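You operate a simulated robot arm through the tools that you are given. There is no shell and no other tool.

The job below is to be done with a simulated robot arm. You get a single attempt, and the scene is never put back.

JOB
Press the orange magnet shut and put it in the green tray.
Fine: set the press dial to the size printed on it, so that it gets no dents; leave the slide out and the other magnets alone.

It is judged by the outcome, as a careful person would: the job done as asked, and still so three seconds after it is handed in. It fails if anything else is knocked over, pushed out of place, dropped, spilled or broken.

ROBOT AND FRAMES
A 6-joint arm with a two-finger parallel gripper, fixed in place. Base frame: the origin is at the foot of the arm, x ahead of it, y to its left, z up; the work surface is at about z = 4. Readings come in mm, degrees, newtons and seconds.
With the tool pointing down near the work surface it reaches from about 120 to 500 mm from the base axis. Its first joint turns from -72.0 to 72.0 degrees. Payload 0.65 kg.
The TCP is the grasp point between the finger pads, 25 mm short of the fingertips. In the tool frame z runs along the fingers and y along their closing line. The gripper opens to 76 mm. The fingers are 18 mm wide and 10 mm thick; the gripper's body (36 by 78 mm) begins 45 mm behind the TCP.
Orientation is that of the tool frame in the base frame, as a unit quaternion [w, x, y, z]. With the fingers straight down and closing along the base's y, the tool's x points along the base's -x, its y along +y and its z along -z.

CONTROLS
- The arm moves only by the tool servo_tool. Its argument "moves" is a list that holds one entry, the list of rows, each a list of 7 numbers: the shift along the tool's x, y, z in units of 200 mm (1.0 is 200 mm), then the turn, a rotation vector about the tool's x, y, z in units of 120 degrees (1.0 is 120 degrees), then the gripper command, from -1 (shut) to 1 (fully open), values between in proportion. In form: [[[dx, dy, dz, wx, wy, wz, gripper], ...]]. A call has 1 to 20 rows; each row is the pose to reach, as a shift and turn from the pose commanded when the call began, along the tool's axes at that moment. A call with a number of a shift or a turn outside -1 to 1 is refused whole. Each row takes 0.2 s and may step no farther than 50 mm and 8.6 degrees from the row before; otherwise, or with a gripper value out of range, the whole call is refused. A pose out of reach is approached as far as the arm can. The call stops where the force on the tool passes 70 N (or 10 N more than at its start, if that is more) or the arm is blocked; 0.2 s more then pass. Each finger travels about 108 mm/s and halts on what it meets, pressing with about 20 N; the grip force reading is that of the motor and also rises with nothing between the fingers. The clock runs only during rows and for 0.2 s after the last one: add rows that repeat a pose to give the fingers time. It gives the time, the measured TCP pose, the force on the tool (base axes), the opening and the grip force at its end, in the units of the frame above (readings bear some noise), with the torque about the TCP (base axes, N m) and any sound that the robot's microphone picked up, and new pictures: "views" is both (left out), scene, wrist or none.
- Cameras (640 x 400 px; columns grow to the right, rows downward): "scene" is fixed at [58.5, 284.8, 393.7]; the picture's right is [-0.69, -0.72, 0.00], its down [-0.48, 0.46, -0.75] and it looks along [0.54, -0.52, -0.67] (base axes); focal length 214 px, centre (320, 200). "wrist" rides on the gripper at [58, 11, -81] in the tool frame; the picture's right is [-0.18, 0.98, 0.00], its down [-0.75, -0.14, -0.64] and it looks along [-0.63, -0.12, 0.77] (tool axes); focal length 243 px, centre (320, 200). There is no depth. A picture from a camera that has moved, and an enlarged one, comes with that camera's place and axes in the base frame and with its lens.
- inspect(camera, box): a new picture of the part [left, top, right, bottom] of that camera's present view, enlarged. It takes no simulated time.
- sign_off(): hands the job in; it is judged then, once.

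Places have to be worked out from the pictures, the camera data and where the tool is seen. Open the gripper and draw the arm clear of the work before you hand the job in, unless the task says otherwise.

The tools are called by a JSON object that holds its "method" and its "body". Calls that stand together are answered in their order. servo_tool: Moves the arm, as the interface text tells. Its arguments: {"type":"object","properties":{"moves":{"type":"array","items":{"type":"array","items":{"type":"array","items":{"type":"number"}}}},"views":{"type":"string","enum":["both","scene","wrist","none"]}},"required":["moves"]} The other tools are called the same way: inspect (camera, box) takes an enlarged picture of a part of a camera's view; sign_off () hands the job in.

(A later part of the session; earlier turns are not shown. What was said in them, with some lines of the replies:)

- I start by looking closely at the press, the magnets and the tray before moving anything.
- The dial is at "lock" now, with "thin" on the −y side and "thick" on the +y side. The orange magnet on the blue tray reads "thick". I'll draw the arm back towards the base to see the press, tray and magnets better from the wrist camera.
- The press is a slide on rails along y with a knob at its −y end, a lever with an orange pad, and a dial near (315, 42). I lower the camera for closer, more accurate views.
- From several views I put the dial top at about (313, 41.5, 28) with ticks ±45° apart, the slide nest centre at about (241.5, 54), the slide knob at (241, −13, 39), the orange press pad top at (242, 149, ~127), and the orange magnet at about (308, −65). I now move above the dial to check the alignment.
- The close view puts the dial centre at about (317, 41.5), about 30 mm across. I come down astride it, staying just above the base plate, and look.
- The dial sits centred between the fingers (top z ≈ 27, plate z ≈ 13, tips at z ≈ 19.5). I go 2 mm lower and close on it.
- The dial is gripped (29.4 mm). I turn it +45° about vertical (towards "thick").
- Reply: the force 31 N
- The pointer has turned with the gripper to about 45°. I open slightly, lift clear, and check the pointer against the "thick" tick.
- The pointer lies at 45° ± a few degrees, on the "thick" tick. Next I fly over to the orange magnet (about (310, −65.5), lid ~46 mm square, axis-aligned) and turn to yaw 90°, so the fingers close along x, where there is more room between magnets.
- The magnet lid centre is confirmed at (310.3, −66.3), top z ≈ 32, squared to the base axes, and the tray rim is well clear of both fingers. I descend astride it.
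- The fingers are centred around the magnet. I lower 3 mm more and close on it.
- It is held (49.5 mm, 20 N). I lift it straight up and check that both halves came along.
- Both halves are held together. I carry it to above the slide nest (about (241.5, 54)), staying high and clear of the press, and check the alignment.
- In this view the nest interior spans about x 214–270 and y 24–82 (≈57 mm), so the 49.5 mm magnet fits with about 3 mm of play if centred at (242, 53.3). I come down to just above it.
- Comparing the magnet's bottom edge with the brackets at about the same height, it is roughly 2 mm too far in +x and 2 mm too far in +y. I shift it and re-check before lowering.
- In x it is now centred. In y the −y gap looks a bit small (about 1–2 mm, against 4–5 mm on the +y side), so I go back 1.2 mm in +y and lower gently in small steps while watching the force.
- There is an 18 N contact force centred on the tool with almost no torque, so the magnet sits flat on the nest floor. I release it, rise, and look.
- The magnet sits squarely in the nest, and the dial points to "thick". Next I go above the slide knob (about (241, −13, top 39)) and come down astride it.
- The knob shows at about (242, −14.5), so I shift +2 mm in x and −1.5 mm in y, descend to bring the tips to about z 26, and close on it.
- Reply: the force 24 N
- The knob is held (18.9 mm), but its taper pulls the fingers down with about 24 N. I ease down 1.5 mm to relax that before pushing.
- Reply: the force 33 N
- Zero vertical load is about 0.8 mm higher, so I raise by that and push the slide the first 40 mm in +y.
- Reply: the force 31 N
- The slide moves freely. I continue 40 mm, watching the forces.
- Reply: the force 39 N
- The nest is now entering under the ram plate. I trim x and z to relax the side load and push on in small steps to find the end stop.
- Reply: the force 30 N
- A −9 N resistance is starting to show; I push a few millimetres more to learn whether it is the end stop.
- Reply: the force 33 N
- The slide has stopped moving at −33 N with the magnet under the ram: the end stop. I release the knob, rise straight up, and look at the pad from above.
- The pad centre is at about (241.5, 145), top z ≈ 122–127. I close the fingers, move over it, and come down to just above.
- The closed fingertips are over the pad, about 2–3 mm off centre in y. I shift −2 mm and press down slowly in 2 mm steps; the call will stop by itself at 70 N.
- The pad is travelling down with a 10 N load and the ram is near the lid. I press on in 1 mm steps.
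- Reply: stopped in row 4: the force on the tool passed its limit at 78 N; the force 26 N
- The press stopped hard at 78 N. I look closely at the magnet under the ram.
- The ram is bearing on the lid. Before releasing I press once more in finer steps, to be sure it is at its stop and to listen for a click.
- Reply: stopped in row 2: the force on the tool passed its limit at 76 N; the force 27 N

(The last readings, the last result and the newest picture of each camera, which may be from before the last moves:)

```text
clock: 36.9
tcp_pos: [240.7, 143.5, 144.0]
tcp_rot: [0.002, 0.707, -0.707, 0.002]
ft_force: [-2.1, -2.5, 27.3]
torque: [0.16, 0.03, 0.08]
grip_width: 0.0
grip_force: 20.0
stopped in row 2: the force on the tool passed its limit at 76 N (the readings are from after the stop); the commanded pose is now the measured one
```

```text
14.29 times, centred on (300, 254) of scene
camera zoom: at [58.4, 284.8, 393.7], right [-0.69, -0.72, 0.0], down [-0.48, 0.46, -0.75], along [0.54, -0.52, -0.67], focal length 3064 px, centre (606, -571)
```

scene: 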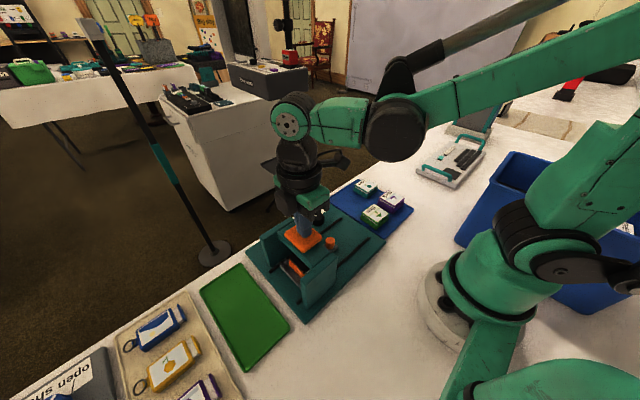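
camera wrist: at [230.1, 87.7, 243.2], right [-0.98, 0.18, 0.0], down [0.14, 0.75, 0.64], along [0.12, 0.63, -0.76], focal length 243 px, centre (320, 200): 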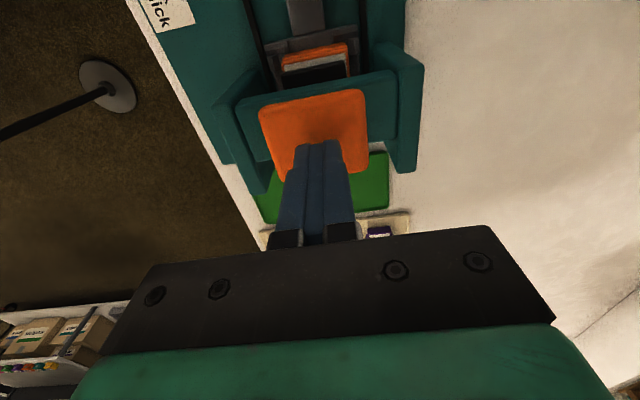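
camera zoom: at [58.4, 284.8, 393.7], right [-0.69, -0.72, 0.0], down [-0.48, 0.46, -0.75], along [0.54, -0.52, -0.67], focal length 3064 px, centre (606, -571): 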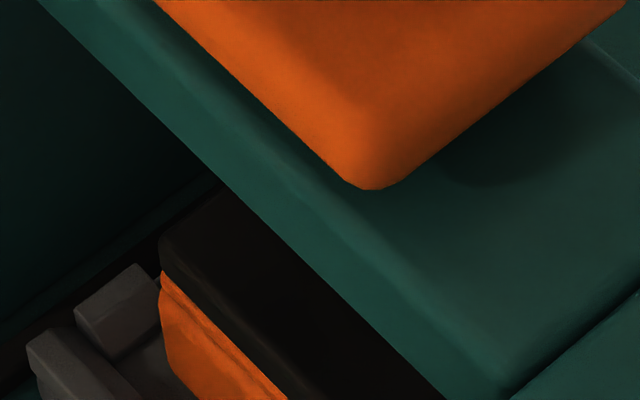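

It is a hard stop, and no white gap is left between the halves. I raise the tool so the ram can return, and look.

{"method": "servo_tool", "body": {"moves": [[[0, 0, -0.03, 0, 0, 0, -1], [0, 0, -0.1, 0, 0, 0, -1], [0, 0, -0.2, 0, 0, 0, -1], [0, 0, -0.28, 0, 0, 0, -1], [0, 0, -0.28, 0, 0, 0, -1]]], "views": "scene"}}

{"method": "inspect", "body": {"camera": "scene", "box": [280, 240, 320, 268]}}

{"method": "inspect", "body": {"camera": "scene", "box": [240, 195, 360, 320]}}

```text
clock: 38.1
tcp_pos: [241.4, 143.9, 199.4]
tcp_rot: [0.002, 0.708, -0.706, 0.0]
ft_force: [0.0, 0.5, -0.3]
torque: [0.01, -0.01, 0.01]
grip_width: 0.0
grip_force: 19.6
```

scene: 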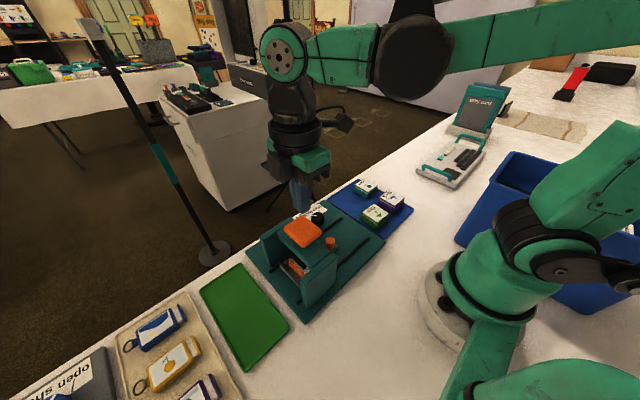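

```text
14.29 times, centred on (300, 254) of scene
camera zoom: at [58.5, 284.8, 393.7], right [-0.69, -0.72, 0.0], down [-0.48, 0.46, -0.75], along [0.54, -0.52, -0.67], focal length 3064 px, centre (606, -571)
```

zoom: 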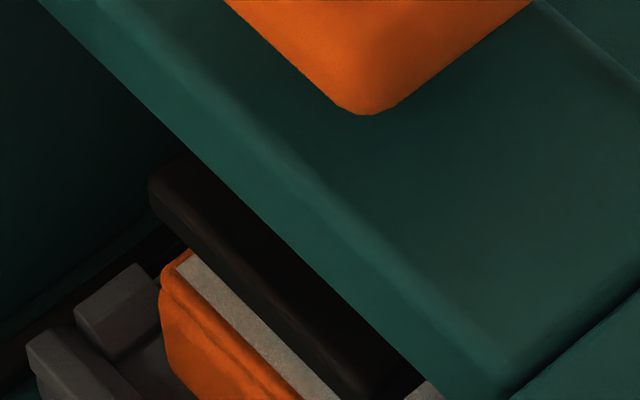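

```text
3.20 times, centred on (300, 258) of scene
camera zoom: at [58.5, 284.8, 393.7], right [-0.69, -0.72, 0.0], down [-0.48, 0.46, -0.75], along [0.54, -0.52, -0.67], focal length 686 px, centre (384, 16)
```

zoom: 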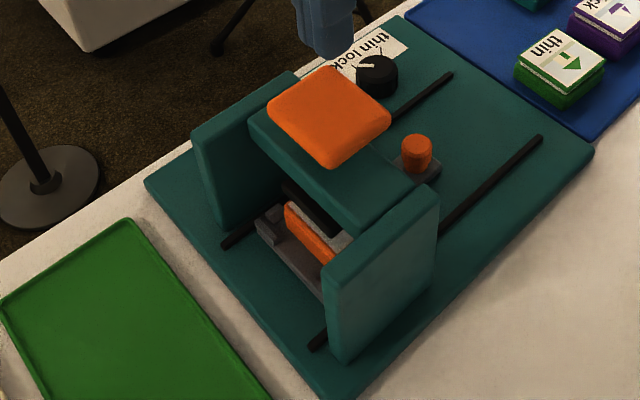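

The ram is back up and the magnet's halves look flush. I return to above the knob (about (242, 77)) with the fingers open and check before gripping it.

{"method": "servo_tool", "body": {"moves": [[[0.11, 0, 0, 0, 0, 0, 0], [0.22, 0, 0, 0, 0, 0, 0.4], [0.335, -0.003, 0, 0, 0, 0, 0.4], [0.335, -0.003, 0.2, 0, 0, 0, 0.4], [0.335, -0.003, 0.4, 0, 0, 0, 0.4], [0.335, -0.003, 0.58, 0, 0, 0, 0.4], [0.335, -0.003, 0.62, 0, 0, 0, 0.4], [0.335, -0.003, 0.62, 0, 0, 0, 0.4]]], "views": "both"}}

{"method": "inspect", "body": {"camera": "wrist", "box": [200, 40, 440, 200]}}

```text
clock: 39.9
tcp_pos: [240.7, 76.3, 75.0]
tcp_rot: [0.002, 0.707, -0.707, 0.0]
ft_force: [0.3, 0.3, -0.7]
torque: [0.01, 0.0, -0.02]
grip_width: 53.3
grip_force: 0.0
camera wrist: at [230.0, 18.0, 156.1], right [-0.98, 0.18, 0.0], down [0.14, 0.76, 0.64], along [0.12, 0.63, -0.77], focal length 243 px, centre (320, 200)
```

scene: 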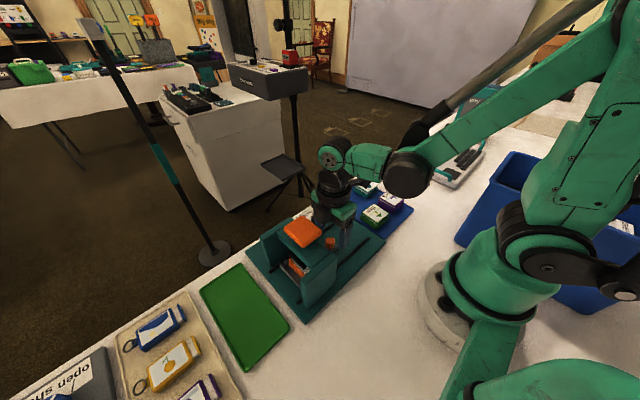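
wrist: 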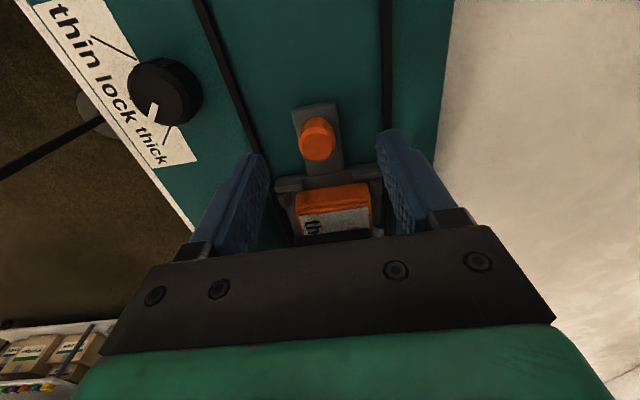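

```text
2.50 times, centred on (320, 120) of wrist
camera zoom: at [230.0, 18.0, 156.1], right [-0.98, 0.18, 0.0], down [0.14, 0.76, 0.64], along [0.12, 0.63, -0.77], focal length 606 px, centre (320, 400)
```

zoom: 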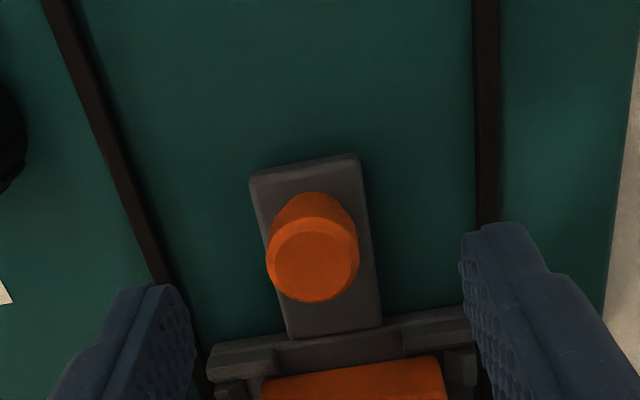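

The knob is centred to within 1 mm. I descend, grip it and check the load.

{"method": "servo_tool", "body": {"moves": [[[-0.003, -0.004, 0.05, 0, 0, 0, 0.4], [-0.003, -0.004, 0.1, 0, 0, 0, 0.4], [-0.003, -0.004, 0.127, 0, 0, 0, 0.3], [-0.003, -0.004, 0.127, 0, 0, 0, 0], [-0.003, -0.004, 0.127, 0, 0, 0, -0.7], [-0.003, -0.004, 0.127, 0, 0, 0, -0.7], [-0.003, -0.004, 0.127, 0, 0, 0, -0.7]]], "views": "none"}}

```text
clock: 41.5
tcp_pos: [242.3, 75.6, 49.9]
tcp_rot: [0.002, 0.707, -0.707, 0.001]
ft_force: [1.6, 0.3, -14.7]
torque: [0.04, 0.0, 0.01]
grip_width: 18.8
grip_force: 36.7
```

The grip is good. I pull the slide back out in −y, 85 mm first.

{"method": "servo_tool", "body": {"moves": [[[0.02, 0, 0.002, 0, 0, 0, -0.7], [0.06, 0, 0.002, 0, 0, 0, -0.7], [0.1, 0, 0.002, 0, 0, 0, -0.7], [0.15, 0, 0.002, 0, 0, 0, -0.7], [0.2, 0, 0.002, 0, 0, 0, -0.7], [0.25, 0, 0.002, 0, 0, 0, -0.7], [0.3, 0, 0.002, 0, 0, 0, -0.7], [0.35, 0, 0.002, 0, 0, 0, -0.7], [0.4, 0, 0.002, 0, 0, 0, -0.7], [0.425, 0, 0.002, 0, 0, 0, -0.7]]], "views": "both"}}

{"method": "inspect", "body": {"camera": "scene", "box": [270, 190, 390, 280]}}

```text
clock: 43.7
tcp_pos: [242.8, -8.4, 50.1]
tcp_rot: [0.002, 0.707, -0.707, 0.001]
ft_force: [2.3, -0.6, 32.8]
torque: [0.17, -0.07, -0.02]
grip_width: 19.2
grip_force: 36.7
camera wrist: at [231.7, -67.2, 131.1], right [-0.98, 0.18, 0.0], down [0.14, 0.76, 0.64], along [0.12, 0.63, -0.77], focal length 243 px, centre (320, 200)
```

scene: 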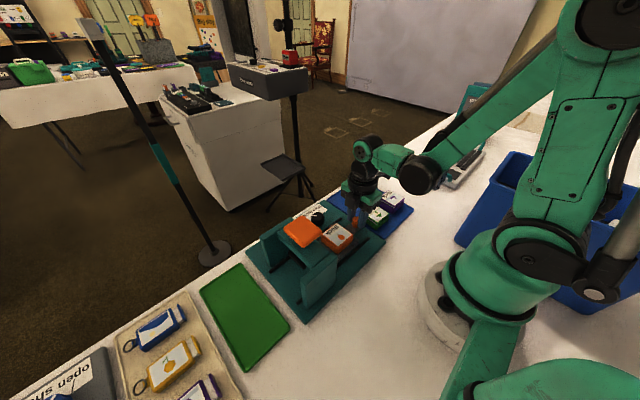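
wrist: 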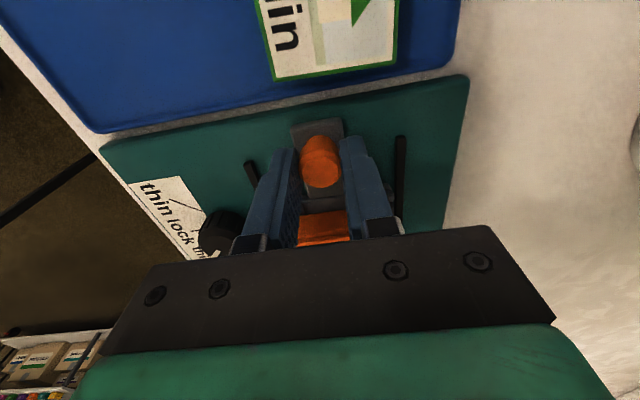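

```text
4.44 times, centred on (330, 235) of scene
camera zoom: at [58.4, 284.8, 393.7], right [-0.69, -0.72, 0.0], down [-0.48, 0.46, -0.75], along [0.54, -0.52, -0.67], focal length 953 px, centre (276, 44)
```

zoom: 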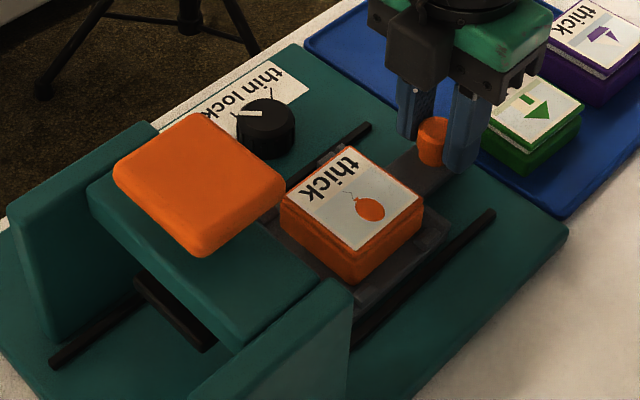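

The magnet now shows no gap: it is shut. I finish drawing the slide out to its stop in small steps.

{"method": "servo_tool", "body": {"moves": [[[0.01, 0, -0.002, 0, 0, 0, -0.7], [0.02, 0, -0.002, 0, 0, 0, -0.7], [0.025, 0, -0.002, 0, 0, 0, -0.7], [0.025, 0, -0.002, 0, 0, 0, -0.7]]], "views": "none"}}

```text
clock: 44.7
tcp_pos: [242.9, -13.7, 49.4]
tcp_rot: [0.002, 0.708, -0.706, 0.0]
ft_force: [-3.1, 8.1, 31.6]
torque: [0.1, 0.05, 0.04]
grip_width: 19.1
grip_force: 36.4
```

{"method": "servo_tool", "body": {"moves": [[[0.006, 0, -0.002, 0, 0, 0, -0.7], [0.01, 0, -0.002, 0, 0, 0, -0.7], [0.01, 0, -0.002, 0, 0, 0, -0.7]]], "views": "none"}}

```text
clock: 45.5
tcp_pos: [241.5, -15.2, 50.1]
tcp_rot: [-0.001, 0.707, -0.707, 0.0]
ft_force: [6.3, 30.5, -13.7]
torque: [0.48, -0.12, 0.03]
grip_width: 18.9
grip_force: 37.2
```

+30 N: the slide is against its out stop. I release the knob, rise, and go to view the magnet in the nest.

{"method": "servo_tool", "body": {"moves": [[[-0.006, 0, 0, 0, 0, 0, -0.7], [-0.006, 0, 0, 0, 0, 0, 0], [-0.006, 0, 0, 0, 0, 0, 0.3], [-0.006, 0, -0.15, 0, 0, 0, 0.3], [-0.006, 0, -0.35, 0, 0, 0, 0.5], [-0.12, 0, -0.4, 0, 0, 0, 0.6], [-0.23, 0, -0.4, 0, 0, 0, 0.6], [-0.34, 0, -0.4, 0, 0, 0, 0.6], [-0.34, 0, -0.4, 0, 0, 0, 0.6]]], "views": "both"}}

{"method": "inspect", "body": {"camera": "wrist", "box": [200, 20, 440, 200]}}

{"method": "inspect", "body": {"camera": "scene", "box": [300, 205, 390, 265]}}

```text
clock: 47.5
tcp_pos: [240.6, 53.9, 128.6]
tcp_rot: [0.001, 0.708, -0.706, 0.0]
ft_force: [-0.1, -0.3, 0.6]
torque: [0.01, -0.01, -0.01]
grip_width: 61.0
grip_force: 0.1
camera wrist: at [231.0, -4.4, 210.6], right [-0.98, 0.18, 0.0], down [0.14, 0.76, 0.64], along [0.12, 0.63, -0.77], focal length 243 px, centre (320, 200)
```

scene: 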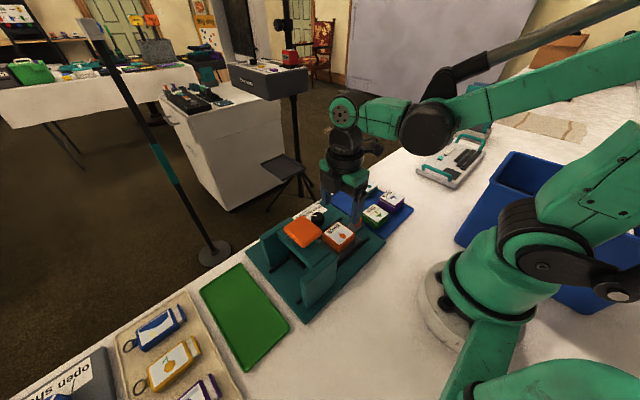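
wrist: 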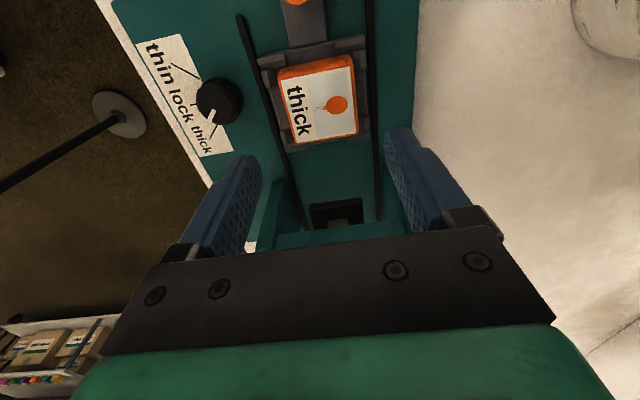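

```text
2.22 times, centred on (320, 110) of wrist
camera zoom: at [231.0, -4.4, 210.6], right [-0.98, 0.18, 0.0], down [0.14, 0.76, 0.64], along [0.12, 0.63, -0.77], focal length 539 px, centre (320, 400)
```

zoom: 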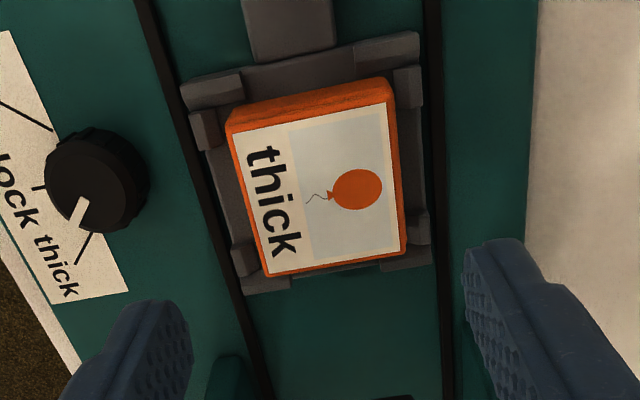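

```text
6.67 times, centred on (345, 235) of scene
camera zoom: at [58.5, 284.8, 393.7], right [-0.69, -0.72, 0.0], down [-0.48, 0.46, -0.75], along [0.54, -0.52, -0.67], focal length 1430 px, centre (153, -33)
```

zoom: 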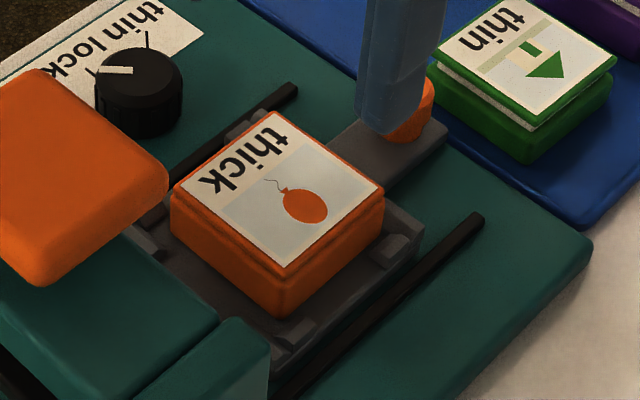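

The magnet is flush shut, undented, and within about 1 mm of the tool axis. I descend astride it and grip it.

{"method": "servo_tool", "body": {"moves": [[[0.005, 0.005, 0.1, 0, 0, 0, 0.6], [0.005, 0.005, 0.22, 0, 0, 0, 0.55], [0.005, 0.005, 0.32, 0, 0, 0, 0.55], [0.005, 0.005, 0.37, 0, 0, 0, 0.55], [0.005, 0.005, 0.393, 0, 0, 0, 0.55], [0.005, 0.005, 0.393, 0, 0, 0, 0.4], [0.005, 0.005, 0.393, 0, 0, 0, -0.2], [0.005, 0.005, 0.393, 0, 0, 0, -0.2], [0.005, 0.005, 0.393, 0, 0, 0, -0.2]]], "views": "both"}}

{"method": "inspect", "body": {"camera": "scene", "box": [300, 205, 390, 265]}}

```text
clock: 49.5
tcp_pos: [240.8, 53.8, 51.0]
tcp_rot: [0.001, 0.708, -0.706, 0.0]
ft_force: [-0.2, 0.9, 0.0]
torque: [-0.03, 0.0, 0.01]
grip_width: 49.3
grip_force: 20.1
camera wrist: at [230.5, -6.2, 132.1], right [-0.98, 0.18, 0.0], down [0.14, 0.76, 0.64], along [0.12, 0.63, -0.77], focal length 243 px, centre (320, 200)
```

scene: 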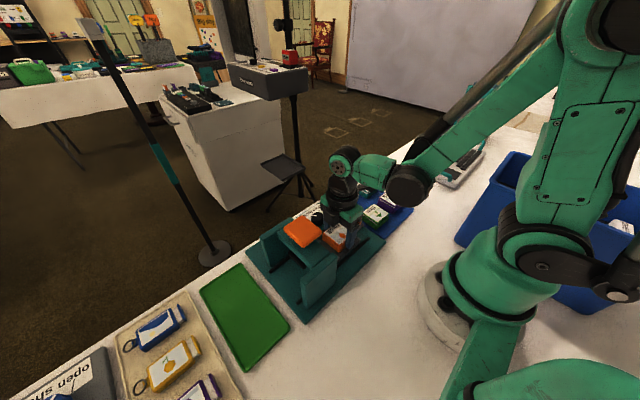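
wrist: 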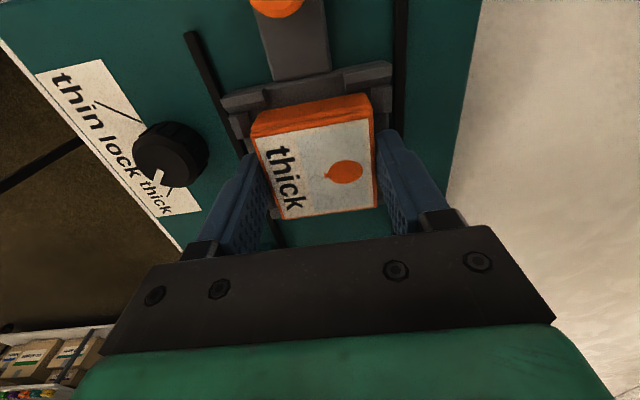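

```text
6.67 times, centred on (345, 235) of scene
camera zoom: at [58.5, 284.8, 393.7], right [-0.69, -0.72, 0.0], down [-0.48, 0.46, -0.75], along [0.54, -0.52, -0.67], focal length 1430 px, centre (153, -33)
```

zoom: 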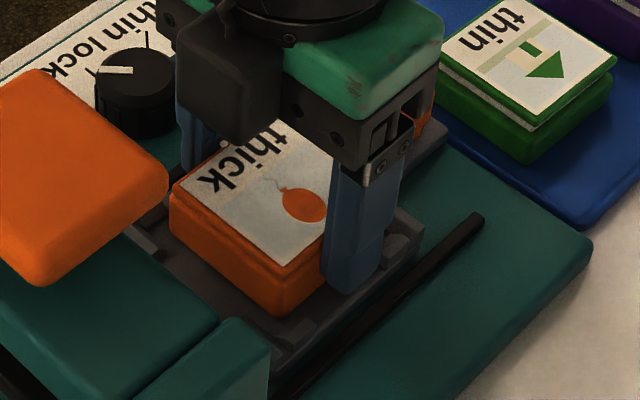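

It is held (49.3 mm, 20 N). I lift well above the press pad.

{"method": "servo_tool", "body": {"moves": [[[0, 0, -0.05, 0, 0, 0, -0.2], [0, 0, -0.2, 0, 0, 0, -0.2], [0, 0, -0.4, 0, 0, 0, -0.2], [0, 0, -0.6, 0, 0, 0, -0.2], [0, 0, -0.8, 0, 0, 0, -0.2], [0, 0, -0.85, 0, 0, 0, -0.2], [0, 0, -0.85, 0, 0, 0, -0.2]]], "views": "both"}}

{"method": "inspect", "body": {"camera": "scene", "box": [290, 120, 390, 260]}}

```text
clock: 51.1
tcp_pos: [240.1, 52.4, 222.0]
tcp_rot: [0.002, 0.708, -0.706, 0.0]
ft_force: [1.3, 0.1, -1.2]
torque: [0.02, 0.01, -0.01]
grip_width: 49.2
grip_force: 19.6
camera wrist: at [230.0, -5.8, 303.4], right [-0.98, 0.18, 0.0], down [0.14, 0.76, 0.64], along [0.12, 0.63, -0.77], focal length 243 px, centre (320, 200)
```

scene: 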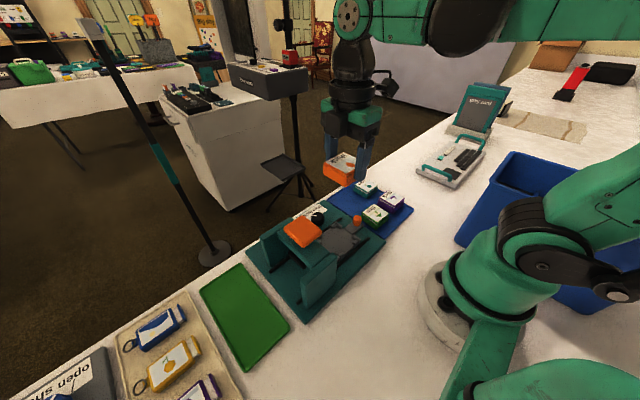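
wrist: 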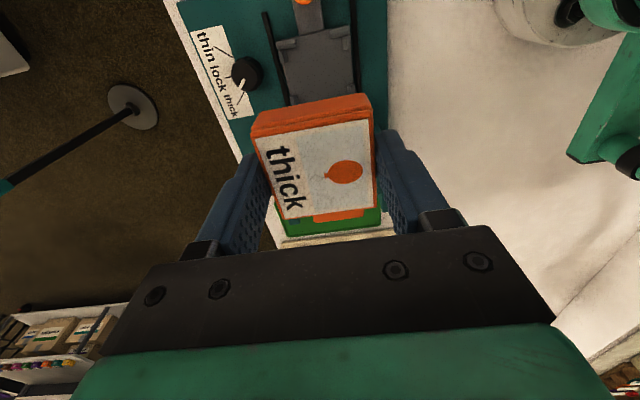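

```text
2.86 times, centred on (340, 190) of scene
camera zoom: at [58.5, 284.8, 393.7], right [-0.69, -0.72, 0.0], down [-0.48, 0.46, -0.75], along [0.54, -0.52, -0.67], focal length 613 px, centre (263, 229)
```

zoom: 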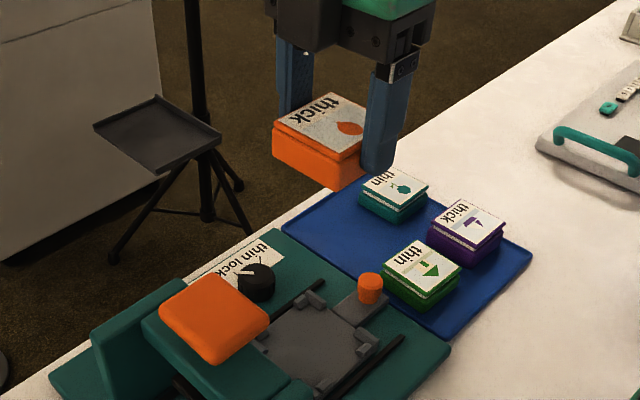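

The slide is out and empty, and the magnet is in hand. I carry it at z ≈ 222 over the press towards the green tray, whose centre I judge to be about (260, 273).

{"method": "servo_tool", "body": {"moves": [[[-0.15, -0.01, 0, 0, 0, 0, -0.2], [-0.33, -0.03, 0, 0, 0, 0, -0.2], [-0.51, -0.05, 0, 0, 0, 0, -0.2], [-0.69, -0.07, 0, 0, 0, 0, -0.2], [-0.87, -0.09, 0, 0, 0, 0, -0.2], [-0.97, -0.1, 0, 0, 0, 0, -0.2], [-0.97, -0.1, 0, 0, 0, 0, -0.2]]], "views": "both"}}

```text
clock: 52.7
tcp_pos: [260.0, 244.3, 219.6]
tcp_rot: [0.002, 0.708, -0.706, 0.001]
ft_force: [0.0, 0.1, -0.6]
torque: [0.0, 0.0, 0.02]
grip_width: 49.2
grip_force: 20.3
camera wrist: at [249.4, 186.6, 301.7], right [-0.98, 0.18, 0.0], down [0.14, 0.76, 0.64], along [0.12, 0.63, -0.77], focal length 243 px, centre (320, 200)
```

scene: 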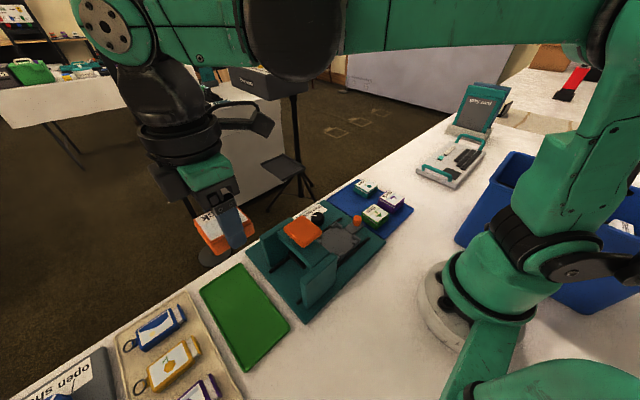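
wrist: 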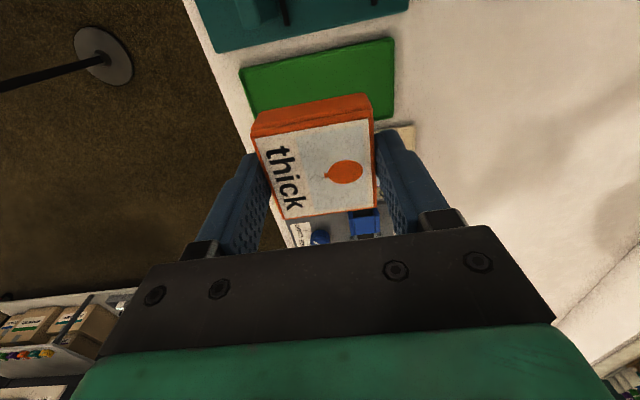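

The tray spans about x 181–345, y 230–320. I move over its centre and descend to z ≈ 60.

{"method": "servo_tool", "body": {"moves": [[[-0.075, -0.008, 0, 0, 0, 0, -0.2], [-0.15, -0.015, 0, 0, 0, 0, -0.2], [-0.15, -0.015, 0.2, 0, 0, 0, -0.2], [-0.15, -0.015, 0.4, 0, 0, 0, -0.2], [-0.15, -0.015, 0.6, 0, 0, 0, -0.2], [-0.15, -0.015, 0.75, 0, 0, 0, -0.2], [-0.15, -0.015, 0.82, 0, 0, 0, -0.2], [-0.15, -0.015, 0.82, 0, 0, 0, -0.2]]], "views": "both"}}

{"method": "inspect", "body": {"camera": "scene", "box": [170, 210, 330, 390]}}

```text
clock: 54.5
tcp_pos: [262.7, 272.6, 57.4]
tcp_rot: [0.002, 0.708, -0.707, 0.001]
ft_force: [0.5, -0.2, -0.8]
torque: [0.0, 0.02, 0.02]
grip_width: 49.3
grip_force: 20.4
camera wrist: at [253.1, 214.0, 137.9], right [-0.98, 0.18, 0.0], down [0.14, 0.76, 0.64], along [0.12, 0.63, -0.77], focal length 243 px, centre (320, 200)
```

scene: 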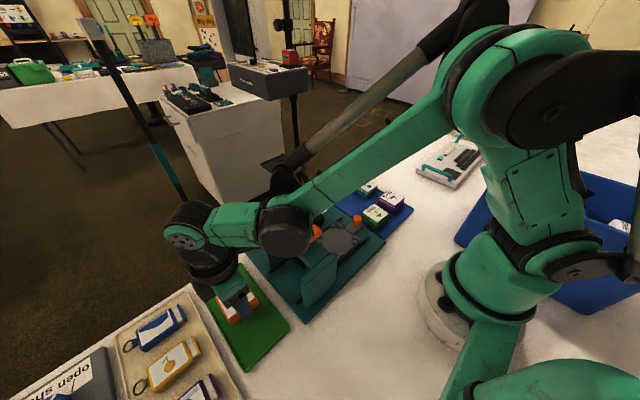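
wrist: 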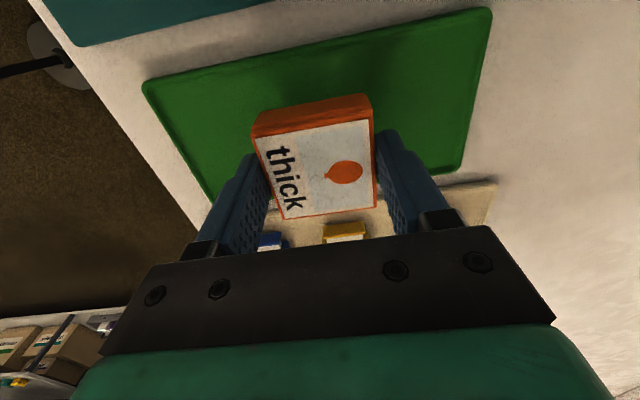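

```text
2.22 times, centred on (250, 300) of scene
camera zoom: at [58.5, 284.8, 393.7], right [-0.69, -0.72, 0.0], down [-0.48, 0.46, -0.75], along [0.54, -0.52, -0.67], focal length 477 px, centre (476, -22)
```

zoom: 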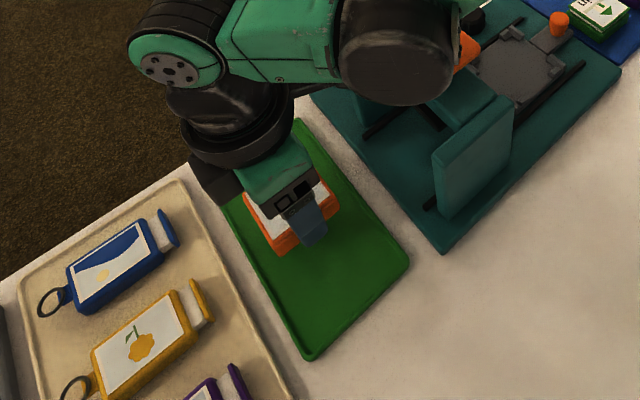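

The magnet is over the tray, clear of its rim. I lower it gently towards the tray floor.

{"method": "servo_tool", "body": {"moves": [[[0, 0, 0.04, 0, 0, 0, -0.2], [0, 0, 0.075, 0, 0, 0, -0.2], [0, 0, 0.085, 0, 0, 0, -0.2], [0, 0, 0.095, 0, 0, 0, -0.2], [0, 0, 0.095, 0, 0, 0, -0.2]]], "views": "scene"}}

{"method": "inspect", "body": {"camera": "wrist", "box": [200, 20, 440, 200]}}

```text
clock: 55.7
tcp_pos: [263.8, 275.8, 37.6]
tcp_rot: [0.001, 0.708, -0.707, 0.001]
ft_force: [0.9, 0.4, -0.6]
torque: [-0.02, 0.0, -0.03]
grip_width: 49.5
grip_force: 19.5
```

scene: 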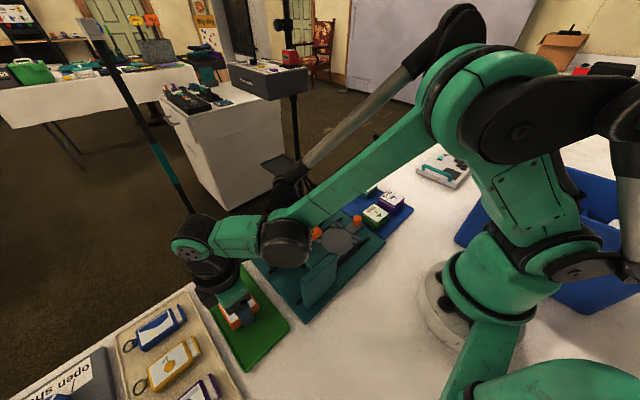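

```text
2.22 times, centred on (320, 110) of wrist
camera zoom: at [253.3, 216.1, 119.1], right [-0.98, 0.18, 0.0], down [0.14, 0.76, 0.64], along [0.12, 0.63, -0.77], focal length 539 px, centre (320, 400)
```

zoom: 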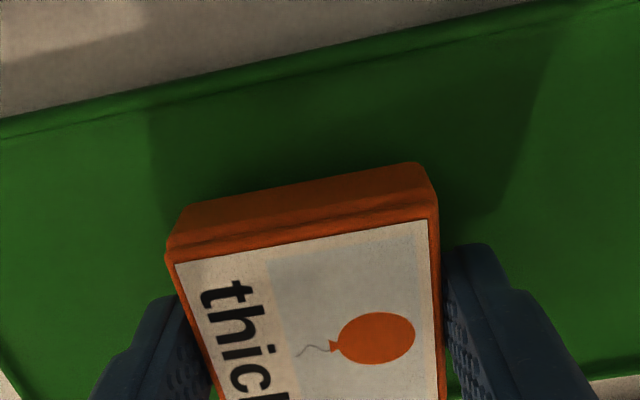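

No contact yet at z ≈ 38. I go on in 1 mm steps.

{"method": "servo_tool", "body": {"moves": [[[0, 0, 0.005, 0, 0, 0, -0.2], [0, 0, 0.01, 0, 0, 0, -0.2], [0, 0, 0.01, 0, 0, 0, -0.2]]], "views": "none"}}

```text
clock: 56.5
tcp_pos: [262.8, 274.5, 36.1]
tcp_rot: [0.001, 0.708, -0.707, 0.001]
ft_force: [-0.4, -0.3, 0.4]
torque: [0.0, 0.01, 0.01]
grip_width: 49.1
grip_force: 19.8
```

{"method": "servo_tool", "body": {"moves": [[[0, 0, 0.005, 0, 0, 0, -0.2], [0, 0, 0.01, 0, 0, 0, -0.2], [0, 0, 0.01, 0, 0, 0, -0.2]]], "views": "none"}}

```text
clock: 57.3
tcp_pos: [262.7, 274.9, 33.8]
tcp_rot: [0.001, 0.708, -0.707, 0.002]
ft_force: [1.2, -2.9, 18.2]
torque: [-0.06, -0.05, 0.0]
grip_width: 49.1
grip_force: 20.0
```

It touches down at 18 N. I open the fingers and rise clear.

{"method": "servo_tool", "body": {"moves": [[[0, 0, -0.003, 0, 0, 0, 0.1], [0, 0, -0.003, 0, 0, 0, 0.5], [0, 0, -0.003, 0, 0, 0, 0.5], [0, 0, -0.1, 0, 0, 0, 0.5], [0, 0, -0.3, 0, 0, 0, 0.5], [0, 0, -0.5, 0, 0, 0, 0.5], [0, 0, -0.7, 0, 0, 0, 0.5], [0, 0, -0.9, 0, 0, 0, 0.5], [0, 0, -0.9, 0, 0, 0, 0.5]]], "views": "both"}}

{"method": "inspect", "body": {"camera": "wrist", "box": [200, 20, 440, 200]}}

{"method": "inspect", "body": {"camera": "scene", "box": [180, 240, 320, 380]}}

```text
clock: 59.3
tcp_pos: [261.9, 274.0, 214.1]
tcp_rot: [0.002, 0.708, -0.706, 0.0]
ft_force: [0.8, -0.4, -0.5]
torque: [0.0, 0.02, 0.0]
grip_width: 56.8
grip_force: 0.1
camera wrist: at [252.7, 216.8, 295.1], right [-0.98, 0.18, 0.0], down [0.14, 0.76, 0.64], along [0.12, 0.63, -0.77], focal length 243 px, centre (320, 200)
```

scene: 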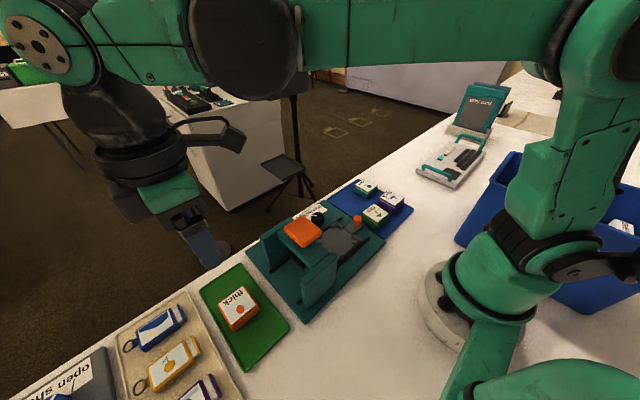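
wrist: 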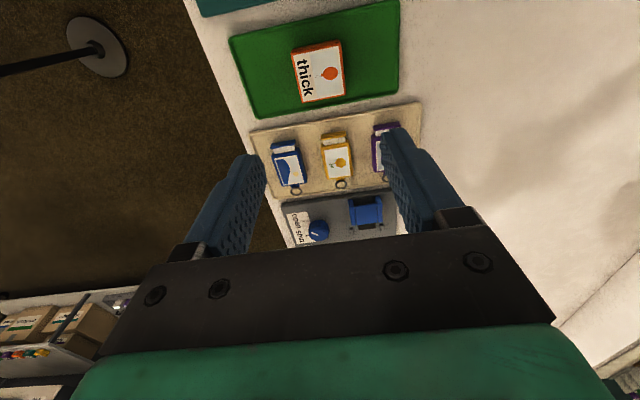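

```text
2.22 times, centred on (320, 110) of wrist
camera zoom: at [252.7, 216.8, 295.1], right [-0.98, 0.18, 0.0], down [0.14, 0.76, 0.64], along [0.12, 0.63, -0.77], focal length 539 px, centre (320, 400)
```

zoom: 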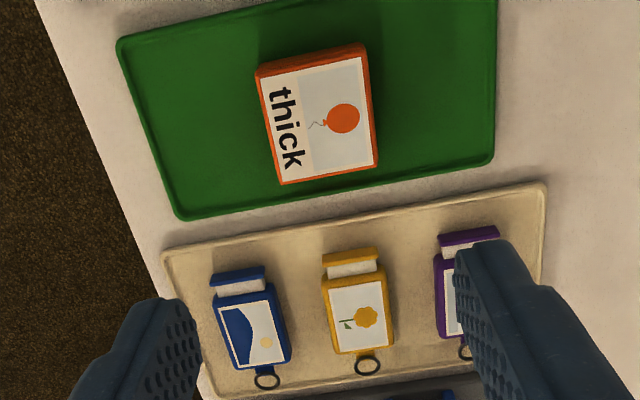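

```text
2.86 times, centred on (250, 310) of scene
camera zoom: at [58.5, 284.8, 393.7], right [-0.69, -0.72, 0.0], down [-0.48, 0.46, -0.75], along [0.54, -0.52, -0.67], focal length 613 px, centre (520, -114)
```

zoom: 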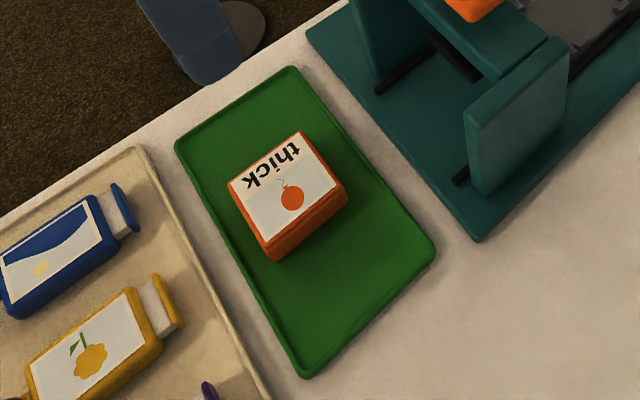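

The magnet lies shut in the green tray. I draw the arm up and away from the work, opening the gripper, and check the whole scene.

{"method": "servo_tool", "body": {"moves": [[[0, 0, -0.2, 0, 0, 0, 1], [0.1, 0.05, -0.3, 0, 0, 0, 1], [0.3, 0.1, -0.3, 0, 0, 0, 1], [0.5, 0.15, -0.3, 0, 0, 0, 1], [0.7, 0.2, -0.3, 0, 0, 0, 1], [0.9, 0.25, -0.3, 0, 0, 0, 1], [1.0, 0.3, -0.3, 0, 0, 0, 1], [1.0, 0.3, -0.3, 0, 0, 0, 1]]], "views": "both"}}

{"method": "inspect", "body": {"camera": "scene", "box": [180, 160, 430, 380]}}

{"method": "inspect", "body": {"camera": "scene", "box": [280, 190, 400, 270]}}

```text
clock: 61.1
tcp_pos: [202.7, 75.8, 273.6]
tcp_rot: [0.002, 0.707, -0.707, 0.0]
ft_force: [-0.3, -1.0, -0.6]
torque: [-0.02, 0.01, -0.03]
grip_width: 75.8
grip_force: 0.0
camera wrist: at [192.5, 16.7, 355.4], right [-0.98, 0.18, 0.0], down [0.14, 0.76, 0.64], along [0.12, 0.63, -0.77], focal length 243 px, centre (320, 200)
```

scene: 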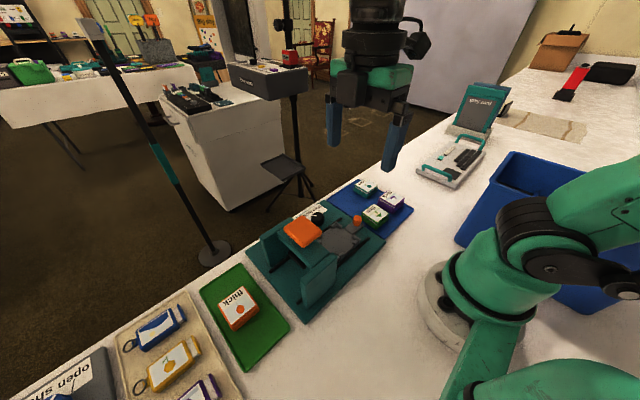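
wrist: 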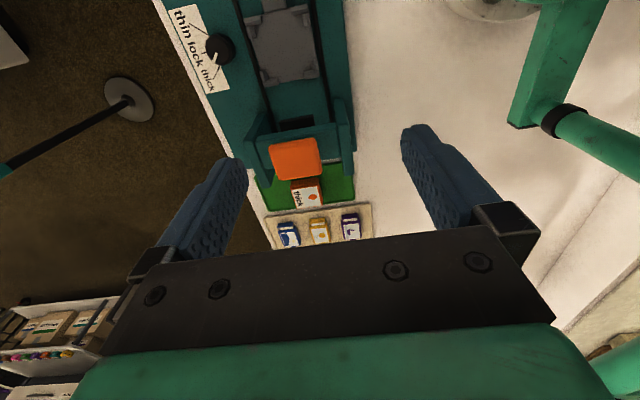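

```text
1.82 times, centred on (305, 270) of scene
camera zoom: at [58.5, 284.8, 393.7], right [-0.69, -0.72, 0.0], down [-0.48, 0.46, -0.75], along [0.54, -0.52, -0.67], focal length 390 px, centre (347, 73)
```

zoom: 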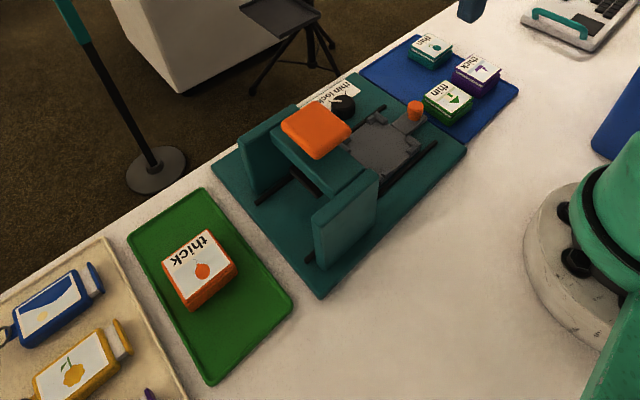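

```text
5.00 times, centred on (340, 230) of scene
camera zoom: at [58.5, 284.8, 393.7], right [-0.69, -0.72, 0.0], down [-0.48, 0.46, -0.75], along [0.54, -0.52, -0.67], focal length 1072 px, centre (220, 50)
```

zoom: 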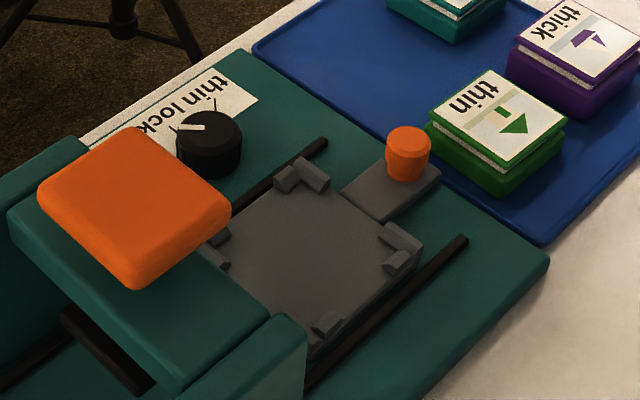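

The orange magnet is shut and in the green tray. The slide is fully out, the dial is on "thick", the other magnets have not moved, and the arm is clear with the gripper open. I hand the job in.

{"method": "sign_off", "body": {}}

```text
The job is handed in.
```

The orange magnet is pressed shut and lying in the green tray, and the job is handed in.

- **Dial:** I turned it from "lock" to "thick", the size printed on the magnet. In the pictures the pointer lines up with the "thick" mark to within a few degrees.
- **Pressing:** I pressed down to a hard stop twice, at about 77 N. The microphone picked up no click. Afterwards the pictures showed no gap between the halves and no visible dents.
- **Slide:** I pulled it back until it met its out stop and left it there.
- **Other magnets:** The other three magnets look to be where they were in the final pictures. I saw nothing knocked over or dropped.

The gripper is open and the arm is drawn clear above the work.
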